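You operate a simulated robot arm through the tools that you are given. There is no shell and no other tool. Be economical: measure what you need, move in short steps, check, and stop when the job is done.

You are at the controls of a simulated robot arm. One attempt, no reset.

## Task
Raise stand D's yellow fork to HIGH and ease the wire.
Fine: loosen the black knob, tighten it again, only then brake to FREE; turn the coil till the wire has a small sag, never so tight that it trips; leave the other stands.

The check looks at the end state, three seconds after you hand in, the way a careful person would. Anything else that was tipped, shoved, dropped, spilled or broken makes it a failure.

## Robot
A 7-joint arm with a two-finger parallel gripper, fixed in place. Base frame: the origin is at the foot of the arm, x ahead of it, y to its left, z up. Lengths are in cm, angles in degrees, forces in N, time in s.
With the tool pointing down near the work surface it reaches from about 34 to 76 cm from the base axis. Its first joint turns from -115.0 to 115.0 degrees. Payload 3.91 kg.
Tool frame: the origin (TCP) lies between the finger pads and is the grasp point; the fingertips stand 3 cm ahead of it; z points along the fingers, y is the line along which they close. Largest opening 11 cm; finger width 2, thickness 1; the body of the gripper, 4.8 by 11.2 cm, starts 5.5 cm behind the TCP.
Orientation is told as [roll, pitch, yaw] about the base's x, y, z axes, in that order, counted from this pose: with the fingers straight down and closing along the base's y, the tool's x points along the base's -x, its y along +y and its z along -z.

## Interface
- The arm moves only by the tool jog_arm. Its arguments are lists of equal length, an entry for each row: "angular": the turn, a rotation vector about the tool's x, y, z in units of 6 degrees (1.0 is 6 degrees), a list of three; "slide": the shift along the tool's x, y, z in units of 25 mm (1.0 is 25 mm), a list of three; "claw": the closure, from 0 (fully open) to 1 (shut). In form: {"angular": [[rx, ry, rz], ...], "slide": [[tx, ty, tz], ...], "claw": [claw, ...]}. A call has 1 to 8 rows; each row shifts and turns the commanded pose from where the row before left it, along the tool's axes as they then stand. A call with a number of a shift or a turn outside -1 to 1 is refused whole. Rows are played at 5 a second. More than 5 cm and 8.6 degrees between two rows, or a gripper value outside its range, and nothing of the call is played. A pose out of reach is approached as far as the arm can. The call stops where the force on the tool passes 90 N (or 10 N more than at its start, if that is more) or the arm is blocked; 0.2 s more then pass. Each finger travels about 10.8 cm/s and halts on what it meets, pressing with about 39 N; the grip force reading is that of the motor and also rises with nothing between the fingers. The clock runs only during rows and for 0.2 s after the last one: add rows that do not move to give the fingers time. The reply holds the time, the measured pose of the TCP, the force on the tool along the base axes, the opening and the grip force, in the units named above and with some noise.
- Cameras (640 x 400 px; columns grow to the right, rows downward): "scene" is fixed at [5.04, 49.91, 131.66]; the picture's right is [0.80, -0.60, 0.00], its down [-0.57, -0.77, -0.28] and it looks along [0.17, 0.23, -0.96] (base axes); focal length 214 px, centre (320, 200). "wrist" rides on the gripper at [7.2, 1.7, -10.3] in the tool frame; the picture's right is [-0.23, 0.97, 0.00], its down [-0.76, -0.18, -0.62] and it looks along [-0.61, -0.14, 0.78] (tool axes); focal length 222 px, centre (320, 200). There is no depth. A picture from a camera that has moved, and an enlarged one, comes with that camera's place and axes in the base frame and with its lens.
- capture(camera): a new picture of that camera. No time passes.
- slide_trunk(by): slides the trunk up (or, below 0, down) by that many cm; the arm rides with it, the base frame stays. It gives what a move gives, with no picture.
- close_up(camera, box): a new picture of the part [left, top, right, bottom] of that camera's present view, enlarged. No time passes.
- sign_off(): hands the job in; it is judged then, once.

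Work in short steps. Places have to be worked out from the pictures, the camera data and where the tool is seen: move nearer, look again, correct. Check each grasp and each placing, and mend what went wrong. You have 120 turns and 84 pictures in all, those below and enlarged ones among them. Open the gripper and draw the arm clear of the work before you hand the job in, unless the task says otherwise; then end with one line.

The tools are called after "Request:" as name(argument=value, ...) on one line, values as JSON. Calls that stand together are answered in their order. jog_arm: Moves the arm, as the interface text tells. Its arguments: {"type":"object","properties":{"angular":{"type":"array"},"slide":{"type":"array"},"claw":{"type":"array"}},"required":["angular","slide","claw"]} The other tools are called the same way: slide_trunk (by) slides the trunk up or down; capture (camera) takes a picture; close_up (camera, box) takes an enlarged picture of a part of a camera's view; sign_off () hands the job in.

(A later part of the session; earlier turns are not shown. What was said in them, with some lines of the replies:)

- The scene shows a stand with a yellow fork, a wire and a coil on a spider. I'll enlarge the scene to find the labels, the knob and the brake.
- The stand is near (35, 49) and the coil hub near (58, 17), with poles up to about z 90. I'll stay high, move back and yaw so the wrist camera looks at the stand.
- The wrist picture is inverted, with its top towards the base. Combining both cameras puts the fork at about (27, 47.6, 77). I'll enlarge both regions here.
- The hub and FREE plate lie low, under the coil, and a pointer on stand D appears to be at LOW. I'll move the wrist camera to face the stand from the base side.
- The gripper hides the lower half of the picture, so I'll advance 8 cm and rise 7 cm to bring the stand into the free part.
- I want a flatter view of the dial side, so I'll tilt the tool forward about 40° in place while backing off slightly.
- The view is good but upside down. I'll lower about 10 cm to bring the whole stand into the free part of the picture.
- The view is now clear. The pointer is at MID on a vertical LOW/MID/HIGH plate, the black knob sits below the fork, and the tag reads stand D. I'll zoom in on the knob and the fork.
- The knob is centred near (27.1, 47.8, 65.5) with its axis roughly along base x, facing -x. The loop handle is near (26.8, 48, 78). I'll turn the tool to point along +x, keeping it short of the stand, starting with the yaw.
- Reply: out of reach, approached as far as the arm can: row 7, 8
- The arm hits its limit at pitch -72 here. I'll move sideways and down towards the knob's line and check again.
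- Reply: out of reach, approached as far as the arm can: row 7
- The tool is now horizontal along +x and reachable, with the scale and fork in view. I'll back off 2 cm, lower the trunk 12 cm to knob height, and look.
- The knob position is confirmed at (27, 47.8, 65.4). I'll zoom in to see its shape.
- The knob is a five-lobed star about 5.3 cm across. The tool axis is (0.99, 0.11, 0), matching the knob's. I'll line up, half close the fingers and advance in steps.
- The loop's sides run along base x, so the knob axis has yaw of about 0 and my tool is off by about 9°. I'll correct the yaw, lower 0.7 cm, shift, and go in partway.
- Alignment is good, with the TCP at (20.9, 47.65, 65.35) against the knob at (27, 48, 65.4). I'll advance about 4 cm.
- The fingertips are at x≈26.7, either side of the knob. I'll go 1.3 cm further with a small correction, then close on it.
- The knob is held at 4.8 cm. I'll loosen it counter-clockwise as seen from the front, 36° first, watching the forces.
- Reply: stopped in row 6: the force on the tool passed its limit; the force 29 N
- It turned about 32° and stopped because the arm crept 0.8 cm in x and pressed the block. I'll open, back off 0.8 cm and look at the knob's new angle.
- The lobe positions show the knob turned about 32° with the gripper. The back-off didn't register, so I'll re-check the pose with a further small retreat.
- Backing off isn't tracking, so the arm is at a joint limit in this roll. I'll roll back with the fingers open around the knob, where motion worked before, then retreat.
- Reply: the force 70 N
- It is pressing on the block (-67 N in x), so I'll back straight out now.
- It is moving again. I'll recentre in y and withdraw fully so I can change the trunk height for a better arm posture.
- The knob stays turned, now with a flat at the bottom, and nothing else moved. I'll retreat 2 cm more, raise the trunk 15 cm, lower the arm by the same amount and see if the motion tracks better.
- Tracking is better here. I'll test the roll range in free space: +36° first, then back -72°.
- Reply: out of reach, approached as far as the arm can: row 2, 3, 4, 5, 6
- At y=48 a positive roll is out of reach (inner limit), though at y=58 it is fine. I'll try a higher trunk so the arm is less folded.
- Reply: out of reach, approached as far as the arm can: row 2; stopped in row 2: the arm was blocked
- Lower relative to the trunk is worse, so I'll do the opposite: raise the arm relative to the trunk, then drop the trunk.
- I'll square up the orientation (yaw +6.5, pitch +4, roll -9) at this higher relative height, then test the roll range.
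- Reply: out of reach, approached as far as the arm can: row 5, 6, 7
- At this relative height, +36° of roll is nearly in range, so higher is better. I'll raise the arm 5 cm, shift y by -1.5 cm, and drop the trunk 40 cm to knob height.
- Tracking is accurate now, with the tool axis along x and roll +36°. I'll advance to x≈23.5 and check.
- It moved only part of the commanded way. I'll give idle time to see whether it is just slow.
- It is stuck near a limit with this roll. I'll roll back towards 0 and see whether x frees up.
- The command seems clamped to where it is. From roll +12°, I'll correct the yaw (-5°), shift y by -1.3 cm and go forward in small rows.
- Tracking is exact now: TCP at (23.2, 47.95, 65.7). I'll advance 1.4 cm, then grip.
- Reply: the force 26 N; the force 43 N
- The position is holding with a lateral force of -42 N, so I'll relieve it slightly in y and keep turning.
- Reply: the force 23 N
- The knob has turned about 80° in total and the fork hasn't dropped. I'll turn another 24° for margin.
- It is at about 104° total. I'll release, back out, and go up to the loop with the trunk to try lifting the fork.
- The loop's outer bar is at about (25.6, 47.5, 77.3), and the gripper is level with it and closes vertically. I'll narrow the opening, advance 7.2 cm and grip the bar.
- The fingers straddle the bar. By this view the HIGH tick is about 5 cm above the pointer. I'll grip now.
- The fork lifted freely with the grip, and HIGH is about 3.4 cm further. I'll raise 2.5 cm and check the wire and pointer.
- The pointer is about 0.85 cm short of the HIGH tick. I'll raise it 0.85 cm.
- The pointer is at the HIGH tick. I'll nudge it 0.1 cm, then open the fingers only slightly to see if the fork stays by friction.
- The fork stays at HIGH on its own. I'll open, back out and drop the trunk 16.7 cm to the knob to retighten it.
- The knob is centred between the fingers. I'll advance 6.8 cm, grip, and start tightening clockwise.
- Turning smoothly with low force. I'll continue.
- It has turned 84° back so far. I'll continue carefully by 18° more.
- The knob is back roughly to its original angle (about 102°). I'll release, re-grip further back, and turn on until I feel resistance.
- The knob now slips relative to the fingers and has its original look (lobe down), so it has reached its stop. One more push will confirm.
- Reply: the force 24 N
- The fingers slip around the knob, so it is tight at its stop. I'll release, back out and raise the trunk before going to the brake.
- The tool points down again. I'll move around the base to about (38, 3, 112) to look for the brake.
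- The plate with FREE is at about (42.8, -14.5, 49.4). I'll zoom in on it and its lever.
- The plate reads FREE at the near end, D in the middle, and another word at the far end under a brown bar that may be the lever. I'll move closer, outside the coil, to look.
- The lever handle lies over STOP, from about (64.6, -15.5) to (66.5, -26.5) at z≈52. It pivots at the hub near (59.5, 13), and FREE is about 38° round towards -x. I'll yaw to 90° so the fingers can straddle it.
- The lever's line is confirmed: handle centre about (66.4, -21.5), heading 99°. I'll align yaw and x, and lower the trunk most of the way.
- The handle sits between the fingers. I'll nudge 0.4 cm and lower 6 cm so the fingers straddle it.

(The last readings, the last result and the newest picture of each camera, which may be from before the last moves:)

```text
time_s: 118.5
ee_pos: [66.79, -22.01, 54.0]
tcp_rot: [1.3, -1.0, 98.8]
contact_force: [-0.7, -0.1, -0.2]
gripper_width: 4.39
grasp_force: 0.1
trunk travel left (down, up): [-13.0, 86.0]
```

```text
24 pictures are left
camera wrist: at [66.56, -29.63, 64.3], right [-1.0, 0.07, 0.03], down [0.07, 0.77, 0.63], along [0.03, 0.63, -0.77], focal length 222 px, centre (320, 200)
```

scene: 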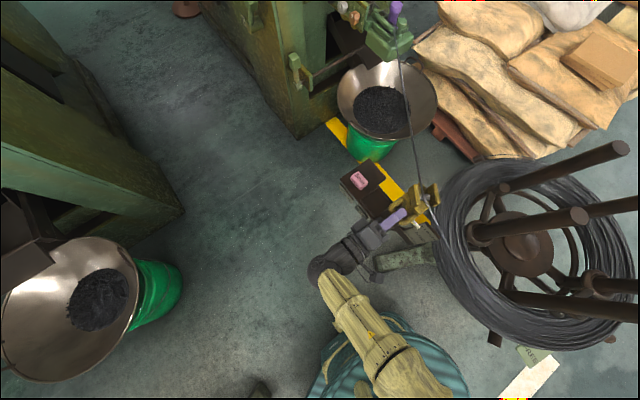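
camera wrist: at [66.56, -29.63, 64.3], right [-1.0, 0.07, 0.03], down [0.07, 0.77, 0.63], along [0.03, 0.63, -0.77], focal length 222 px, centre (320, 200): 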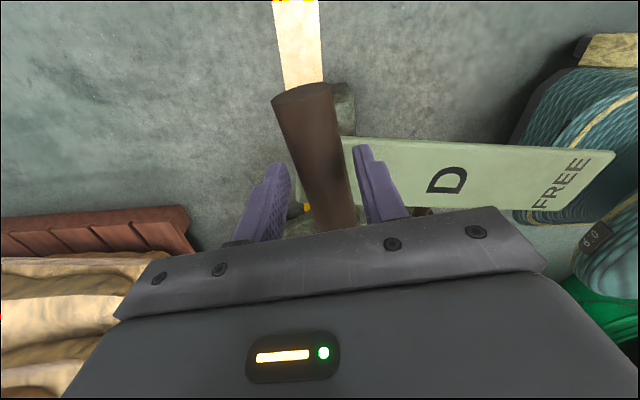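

The fingers straddle the handle. I'll swing it along the arc (pivot about 35.5 cm inward), 16° first.

Request:
jog_arm(angular=[[0, 0, 0.667], [0, 0, 0.667], [0, 0, 0.667], [0, 0, 0.667], [0, 0, 0]], slide=[[-0.035, 0.99, 0], [-0.035, 0.99, 0], [-0.035, 0.99, 0], [-0.035, 0.99, 0], [0, 0, 0]], claw=[0.62, 0.62, 0.62, 0.62, 0.62])

Request:
capture(camera="wrist")

```text
time_s: 119.7
ee_pos: [56.99, -22.06, 54.1]
tcp_rot: [1.5, -0.6, 82.9]
contact_force: [1.4, 0.3, 2.5]
gripper_width: 4.26
grasp_force: 0.8
trunk travel left (down, up): [-13.0, 86.0]
```

```text
23 pictures are left
camera wrist: at [54.72, -29.31, 64.59], right [-0.94, 0.35, 0.03], down [0.29, 0.72, 0.63], along [0.19, 0.6, -0.78], focal length 222 px, centre (320, 200)
```

wrist: 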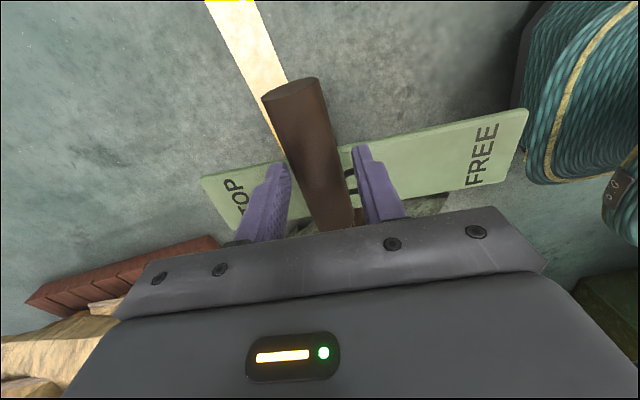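

The lever follows easily and is now at the middle. I'll swing 20° more towards FREE.

Request:
jog_arm(angular=[[0, 0, 0.667], [0, 0, 0.667], [0, 0, 0.667], [0, 0, 0.667], [0, 0, 0.667], [0, 0, 0]], slide=[[-0.035, 0.99, 0], [-0.035, 0.99, 0], [-0.035, 0.99, 0], [-0.035, 0.99, 0], [-0.035, 0.99, 0], [0, 0, 0]], claw=[0.62, 0.62, 0.62, 0.62, 0.62, 0.62])

Request:
capture(camera="wrist")

```text
time_s: 121.1
ee_pos: [45.29, -18.55, 54.55]
tcp_rot: [1.7, 0.0, 62.8]
contact_force: [0.5, -0.4, 2.2]
gripper_width: 4.25
grasp_force: 0.8
trunk travel left (down, up): [-13.0, 86.0]
```

```text
22 pictures are left
camera wrist: at [40.7, -24.3, 65.12], right [-0.76, 0.65, 0.03], down [0.52, 0.59, 0.62], along [0.38, 0.49, -0.79], focal length 222 px, centre (320, 200)
```

wrist: 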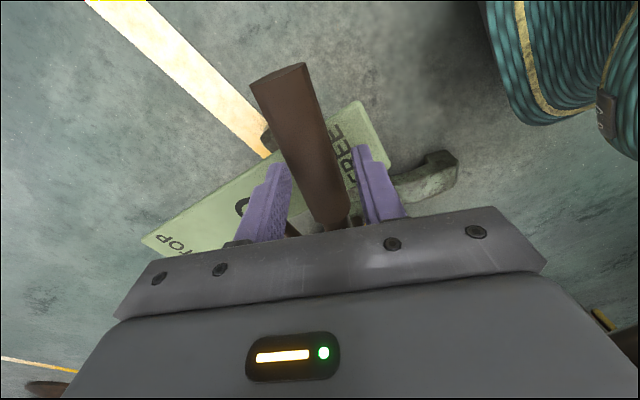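

The lever is almost over FREE. I'll continue in small steps, watching for a stop.

Request:
jog_arm(angular=[[0, 0, 0.5], [0, 0, 0.5], [0, 0, 0]], slide=[[-0.03, 0.74, 0], [-0.03, 0.74, 0], [0, 0, 0]], claw=[0.62, 0.62, 0.62])

Request:
capture(camera="wrist")

```text
time_s: 121.9
ee_pos: [42.1, -16.6, 54.91]
tcp_rot: [1.4, 0.1, 56.8]
contact_force: [9.3, -5.3, 13.9]
gripper_width: 4.69
grasp_force: 5.8
trunk travel left (down, up): [-13.0, 86.0]
```

```text
21 pictures are left
camera wrist: at [36.97, -21.91, 65.46], right [-0.69, 0.72, 0.02], down [0.58, 0.53, 0.62], along [0.43, 0.44, -0.79], focal length 222 px, centre (320, 200)
```

wrist: 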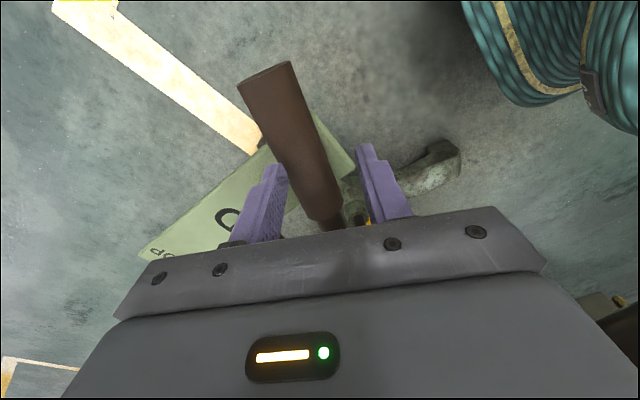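

The force rises and the lever no longer follows, so it is at its end stop at FREE. I'll ease back, open and lift clear.

Request:
jog_arm(angular=[[0, 0, 0], [0, 0, 0]], slide=[[0, -0.3, 0], [0, 0, 0]], claw=[0.4, 0.4])

Request:
slide_trunk(by=20)

Request:
capture(camera="wrist")

Request:
capture(camera="scene")

```text
time_s: 122.5
ee_pos: [42.67, -17.07, 54.76]
tcp_rot: [1.8, 0.1, 57.0]
contact_force: [0.3, 0.0, -0.2]
gripper_width: 6.58
grasp_force: 0.1
trunk travel left (down, up): [-13.0, 86.0]
```

```text
time_s: 124.6
ee_pos: [42.73, -17.02, 74.71]
tcp_rot: [1.6, 0.1, 56.9]
contact_force: [0.0, 0.6, 0.3]
gripper_width: 6.59
grasp_force: 0.0
trunk travel left (down, up): [-33.0, 66.0]
```

```text
20 pictures are left
camera wrist: at [37.61, -22.39, 85.28], right [-0.69, 0.72, 0.03], down [0.58, 0.53, 0.62], along [0.43, 0.44, -0.79], focal length 222 px, centre (320, 200)
```

wrist: 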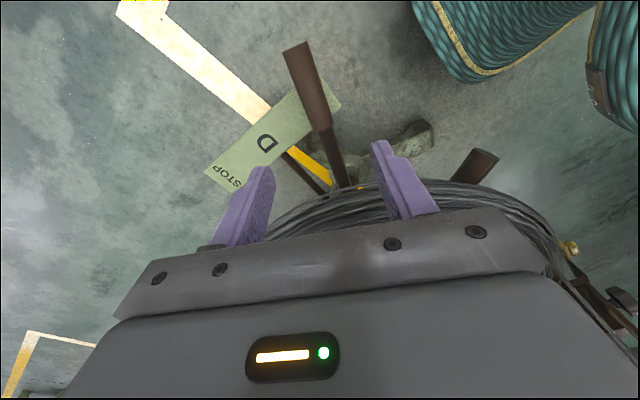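

```text
19 pictures are left
```

scene: 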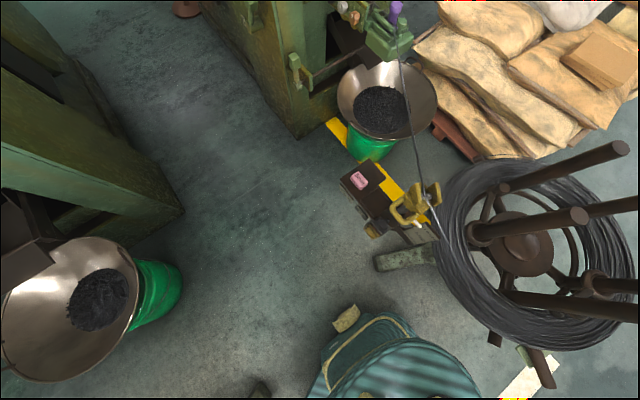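

The lever is in FREE. Before turning the coil, I'll look closely at the wire: how it leaves the coil and how tight it is.

Request:
close_up(camera="scene", box=[390, 170, 500, 350])

Request:
close_up(camera="scene", box=[340, 0, 470, 215])

```text
2.22 times, centred on (445, 260) of scene
camera zoom: at [5.04, 49.91, 131.66], right [0.8, -0.6, 0.0], down [-0.57, -0.77, -0.28], along [0.17, 0.23, -0.96], focal length 477 px, centre (42, 67)
```

zoom: 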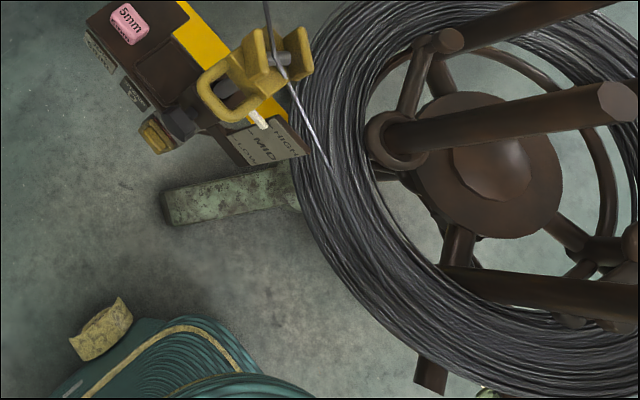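

```text
1.86 times, centred on (405, 108) of scene
camera zoom: at [5.04, 49.91, 131.66], right [0.8, -0.6, 0.0], down [-0.57, -0.77, -0.28], along [0.17, 0.23, -0.96], focal length 399 px, centre (162, 372)
```

zoom: 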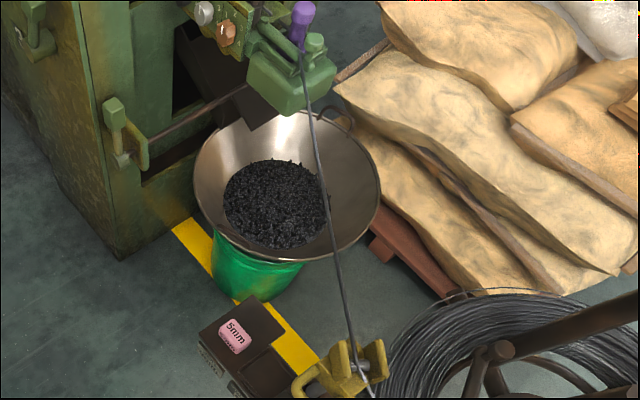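

The wire joins the coil on its -x side, heading -y, so the coil must turn clockwise from above to pay out. That means pushing the pole at about (45.7, 8.5), top z≈89, towards +y. I'll raise, close the fingers and come up on its -y side.

Request:
slide_trunk(by=10)

Request:
jog_arm(angular=[[0, 0, 0], [0, 0, 0], [0, 0, 0], [0, 0, 0], [0, 0, 0], [0, 0, 0], [0, 0, 0]], slide=[[-0.95, 0.377, 0], [-0.95, 0.377, 0], [-0.95, 0.377, 0], [-0.95, 0.377, 0], [-0.95, 0.377, 0], [-0.95, 0.377, 0], [0, 0, 0]], claw=[1, 1, 1, 1, 1, 1, 1])

Request:
capture(camera="scene")

Request:
capture(camera="wrist")

```text
time_s: 126.0
ee_pos: [42.83, -17.06, 84.78]
tcp_rot: [1.7, 0.2, 56.9]
contact_force: [-0.2, -0.3, 0.3]
gripper_width: 6.61
grasp_force: 0.1
trunk travel left (down, up): [-43.0, 56.0]
```

```text
time_s: 127.6
ee_pos: [45.8, -2.04, 84.94]
tcp_rot: [1.7, 0.1, 56.8]
contact_force: [0.9, 0.3, -0.7]
gripper_width: 0.01
grasp_force: 37.3
trunk travel left (down, up): [-43.0, 56.0]
```

```text
16 pictures are left
```

scene: 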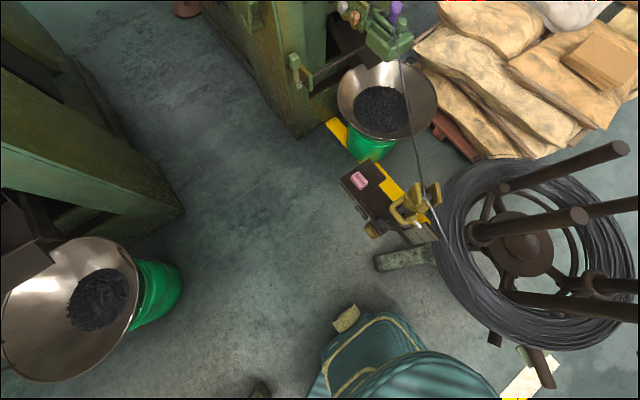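

```text
15 pictures are left
camera wrist: at [40.65, -7.34, 95.5], right [-0.69, 0.72, 0.03], down [0.58, 0.53, 0.62], along [0.43, 0.44, -0.79], focal length 222 px, centre (320, 200)
```

wrist: 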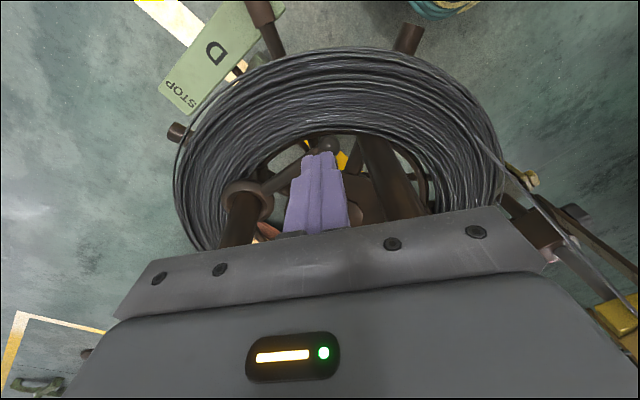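

The pole's near face should be around y≈8. I'll move in +y to about y=5, then creep in to find contact.

Request:
jog_arm(angular=[[0, 0, 0], [0, 0, 0], [0, 0, 0], [0, 0, 0], [0, 0, 0]], slide=[[-0.587, 0.38, 0], [-0.587, 0.38, 0], [-0.587, 0.38, 0], [-0.587, 0.38, 0], [0, 0, 0]], claw=[1, 1, 1, 1, 1])

Request:
jog_arm(angular=[[0, 0, 0], [0, 0, 0], [0, 0, 0]], slide=[[-0.25, 0.16, 0], [-0.25, 0.16, 0], [0, 0, 0]], claw=[1, 1, 1])

Request:
capture(camera="wrist")

```text
time_s: 128.8
ee_pos: [45.62, 5.33, 85.11]
tcp_rot: [1.7, -0.1, 57.1]
contact_force: [-11.0, -5.8, 1.7]
gripper_width: 0.0
grasp_force: 37.6
trunk travel left (down, up): [-43.0, 56.0]
```

```text
time_s: 129.6
ee_pos: [45.77, 6.51, 85.07]
tcp_rot: [1.6, -0.2, 57.0]
contact_force: [-14.8, -6.7, 2.3]
gripper_width: 0.0
grasp_force: 37.9
trunk travel left (down, up): [-43.0, 56.0]
```

```text
14 pictures are left
camera wrist: at [40.61, 1.2, 95.66], right [-0.69, 0.72, 0.03], down [0.58, 0.53, 0.62], along [0.43, 0.44, -0.78], focal length 222 px, centre (320, 200)
```

wrist: 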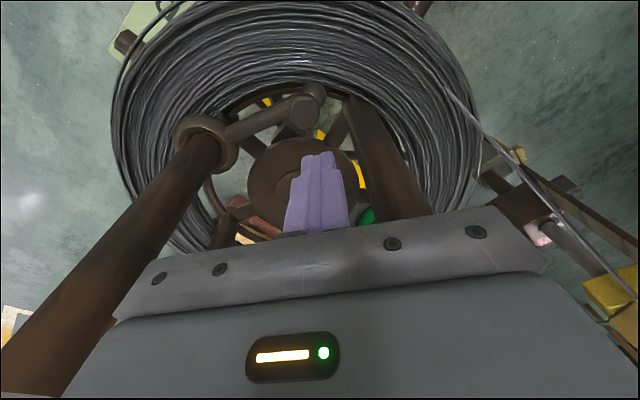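

Contact is light (about 16 N), between the palm's end and the pole at about (43.5, 13), and the pole may have moved a little already. I'll check the wire in the scene view.

Request:
close_up(camera="scene", box=[370, 0, 530, 260])

```text
1.54 times, centred on (450, 130) of scene
camera zoom: at [5.04, 49.91, 131.66], right [0.8, -0.6, 0.0], down [-0.57, -0.77, -0.28], along [0.17, 0.23, -0.96], focal length 330 px, centre (120, 308)
```

zoom: 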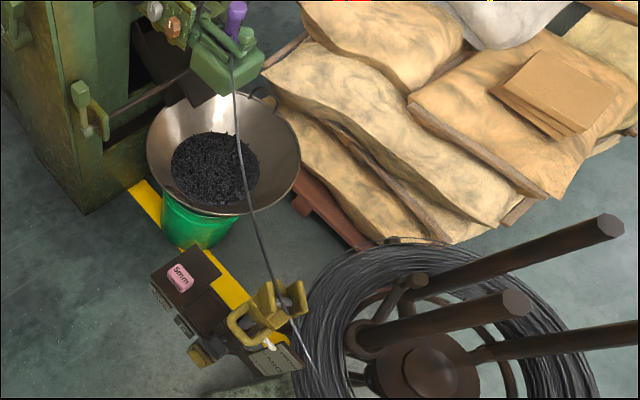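

The coil has turned roughly 15° clockwise and the wire now shows a curve where it was straight before. I'll zoom in to measure the sag before any further move.

Request:
close_up(camera="scene", box=[380, 30, 470, 250])

Request:
close_up(camera="scene", box=[395, 170, 475, 250])

```text
1.82 times, centred on (425, 140) of scene
camera zoom: at [5.04, 49.91, 131.66], right [0.8, -0.6, 0.0], down [-0.57, -0.77, -0.28], along [0.17, 0.23, -0.96], focal length 390 px, centre (129, 309)
```

zoom: 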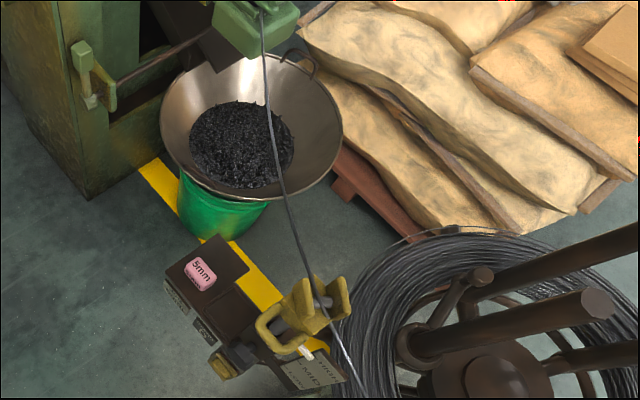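

```text
5.00 times, centred on (435, 210) of scene
camera zoom: at [5.04, 49.91, 131.66], right [0.8, -0.6, 0.0], down [-0.57, -0.77, -0.28], along [0.17, 0.23, -0.96], focal length 1072 px, centre (-255, 150)
```

zoom: 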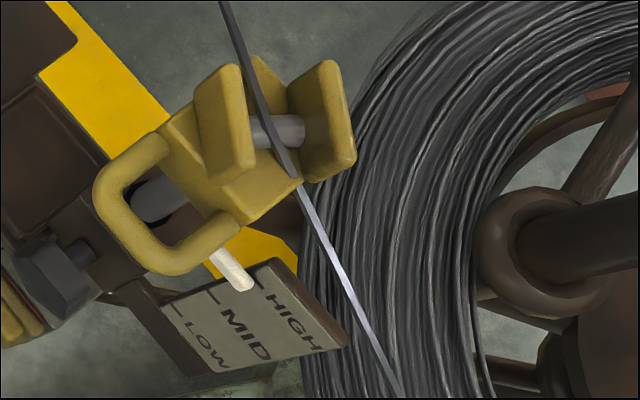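

The wire now sags about 3–4 cm over a roughly 50 cm span, where it was straight before. That is a small sag, and the pointer is still at HIGH. I'll withdraw without touching the pole further and check that it holds.

Request:
jog_arm(angular=[[0, 0, 0], [0, 0, 0], [0, 0, 0], [0, 0, 0], [0, 0, 0], [0, 0, 0]], slide=[[0.7, -0.2, 0], [0.84, -0.545, 0], [0.84, -0.545, 0], [0.84, -0.545, 0], [0.84, -0.545, 0], [0, 0, 0]], claw=[1, 1, 1, 1, 1, 1])

Request:
slide_trunk(by=20)

Request:
capture(camera="wrist")

Request:
close_up(camera="scene", box=[380, 30, 470, 250])

```text
time_s: 131.0
ee_pos: [45.32, -5.48, 84.79]
tcp_rot: [1.7, 0.1, 57.1]
contact_force: [0.1, -0.2, 0.2]
gripper_width: 0.0
grasp_force: 37.5
trunk travel left (down, up): [-43.0, 56.0]
```

```text
time_s: 133.1
ee_pos: [45.22, -5.43, 104.89]
tcp_rot: [1.8, 0.2, 56.9]
contact_force: [-0.1, -0.5, 0.4]
gripper_width: 0.02
grasp_force: 37.7
trunk travel left (down, up): [-63.0, 36.0]
```

```text
10 pictures are left
camera wrist: at [40.17, -10.75, 115.4], right [-0.69, 0.72, 0.03], down [0.58, 0.53, 0.62], along [0.43, 0.44, -0.79], focal length 222 px, centre (320, 200)
```

wrist: 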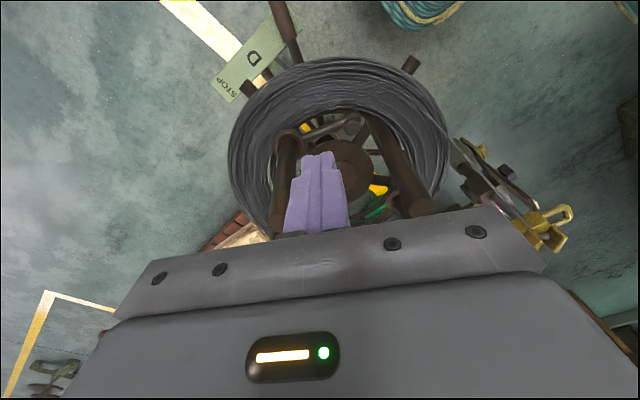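

```text
1.82 times, centred on (425, 140) of scene
camera zoom: at [5.04, 49.91, 131.66], right [0.8, -0.6, 0.0], down [-0.57, -0.77, -0.28], along [0.17, 0.23, -0.96], focal length 390 px, centre (129, 309)
```

zoom: 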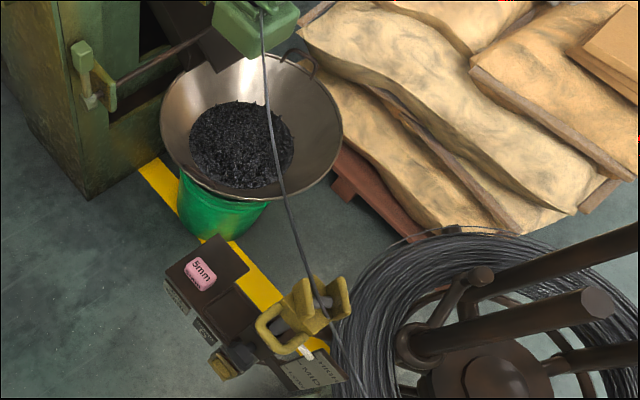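

The state holds after withdrawing. I'll open the gripper and move high round to the stand side for one true side view of the wire's sag.

Request:
jog_arm(angular=[[0, 0, 0], [0, 0, 0], [0, 0, 0], [0, 0, 0], [0, 0, 0], [0, 0, 0], [0, 0, 0], [0, 0, 0]], slide=[[-0.53, 0.975, 0], [-0.53, 0.975, 0], [-0.53, 0.975, 0], [-0.53, 0.975, 0], [-0.53, 0.975, 0], [-0.53, 0.975, 0], [-0.53, 0.975, 0], [-0.53, 0.975, 0]], claw=[0, 0, 0, 0, 0, 0, 0, 0])

Request:
jog_arm(angular=[[0, 0, 0], [0, 0, 0], [0, 0, 0], [0, 0, 0], [0, 0, 0], [0, 0, 0], [0, 0, 0], [0, 0, 0]], slide=[[-0.53, 0.975, 0], [-0.53, 0.975, 0], [-0.53, 0.975, 0], [-0.53, 0.975, 0], [-0.4, 0.975, 0], [-0.3, 0.975, 0], [-0.3, 0.975, 0], [-0.3, 0.975, 0]], claw=[0, 0, 0, 0, 0, 0, 0, 0])

Request:
jog_arm(angular=[[0, -1, 0], [0, -1, 0], [0, -1, 0], [0, -1, 0], [0, -1, 0], [0, -1, 0], [0, -1, 0]], slide=[[0, 0, 0], [0, 0, 0], [0, 0, 0], [0, 0, 0], [0, 0, 0], [0, 0, 0], [0, 0, 0]], claw=[0, 0, 0, 0, 0, 0, 0])

Request:
capture(camera="wrist")

```text
time_s: 134.9
ee_pos: [34.81, 14.18, 105.43]
tcp_rot: [1.7, 0.3, 56.9]
contact_force: [0.7, 0.0, -0.5]
gripper_width: 11.0
grasp_force: 0.1
trunk travel left (down, up): [-63.0, 36.0]
```

```text
time_s: 136.7
ee_pos: [22.97, 32.08, 105.9]
tcp_rot: [1.7, 0.2, 56.9]
contact_force: [0.0, 0.7, -0.2]
gripper_width: 11.03
grasp_force: 0.2
trunk travel left (down, up): [-63.0, 36.0]
```

```text
time_s: 138.3
ee_pos: [23.06, 32.13, 106.13]
tcp_rot: [2.4, -41.9, 55.3]
contact_force: [0.3, 0.3, -0.2]
gripper_width: 10.99
grasp_force: 0.1
trunk travel left (down, up): [-63.0, 36.0]
```

```text
8 pictures are left
camera wrist: at [14.96, 22.59, 109.13], right [-0.72, 0.67, 0.18], down [0.26, 0.01, 0.97], along [0.65, 0.74, -0.18], focal length 222 px, centre (320, 200)
```

wrist: 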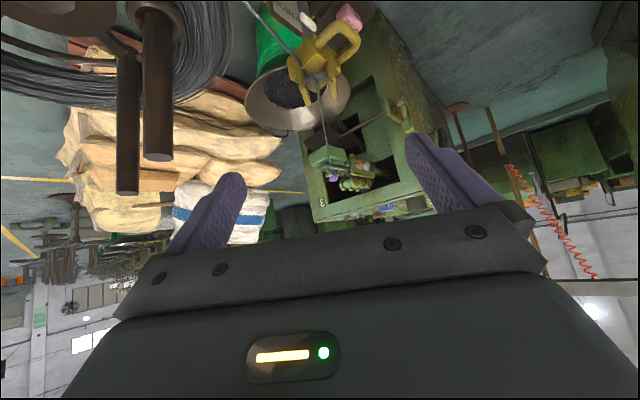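

Request:
close_up(camera="wrist", box=[250, 0, 410, 200])

```text
2.00 times, centred on (330, 100) of wrist
camera zoom: at [14.96, 22.59, 109.13], right [-0.72, 0.67, 0.18], down [0.26, 0.01, 0.97], along [0.65, 0.74, -0.18], focal length 444 px, centre (300, 400)
```

zoom: 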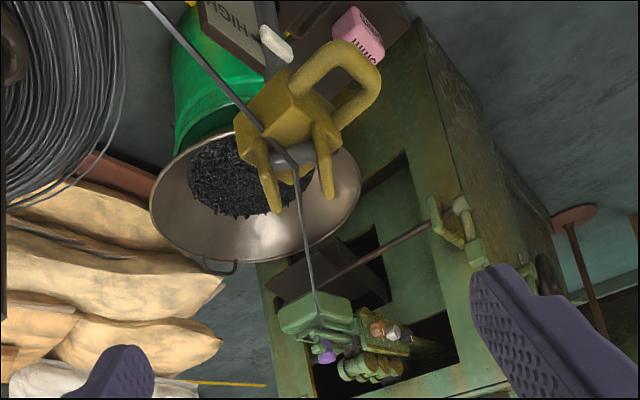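

The wire hangs in a gentle curve, slightly more than its original look, and is not tight. I'll check that the machine's trip box hasn't changed and the stand is in order.

Request:
close_up(camera="scene", box=[280, 0, 460, 140])

Request:
capture(camera="scene")

```text
2.86 times, centred on (370, 70) of scene
camera zoom: at [5.04, 49.91, 131.66], right [0.8, -0.6, 0.0], down [-0.57, -0.77, -0.28], along [0.17, 0.23, -0.96], focal length 613 px, centre (177, 571)
```

zoom: 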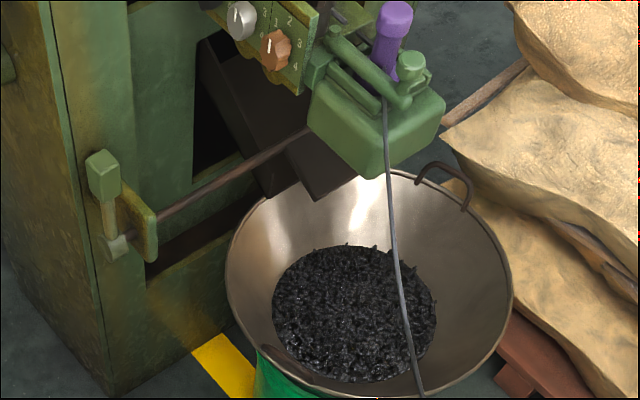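

```text
5 pictures are left
```

scene: 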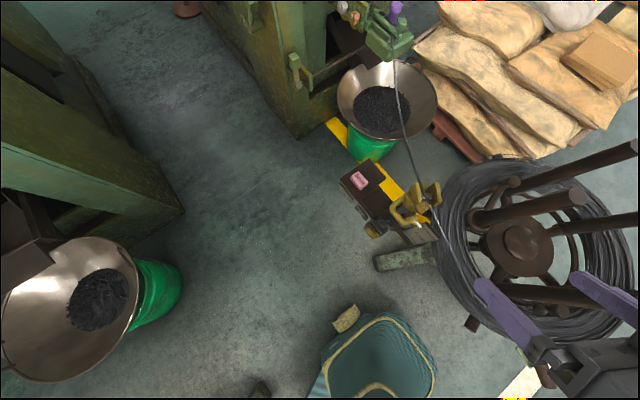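

The trip box looks unchanged. The fork is at HIGH with the knob tight, the brake lever is at FREE, the wire has a small sag, and the open gripper is well clear. I'm handing in.

Request:
sign_off()

```text
The job is handed in.
```

I handed the job in with stand D's fork clamped at HIGH, the knob loosened and retightened before I set the brake to FREE, and the wire eased to a small sag. I estimate the sag at 4–4.5 cm over about 60 cm. Nothing tripped in the last views and the other stands weren't touched, but the gripper pressed on stand D's block twice (67 N at most) with no visible shift.
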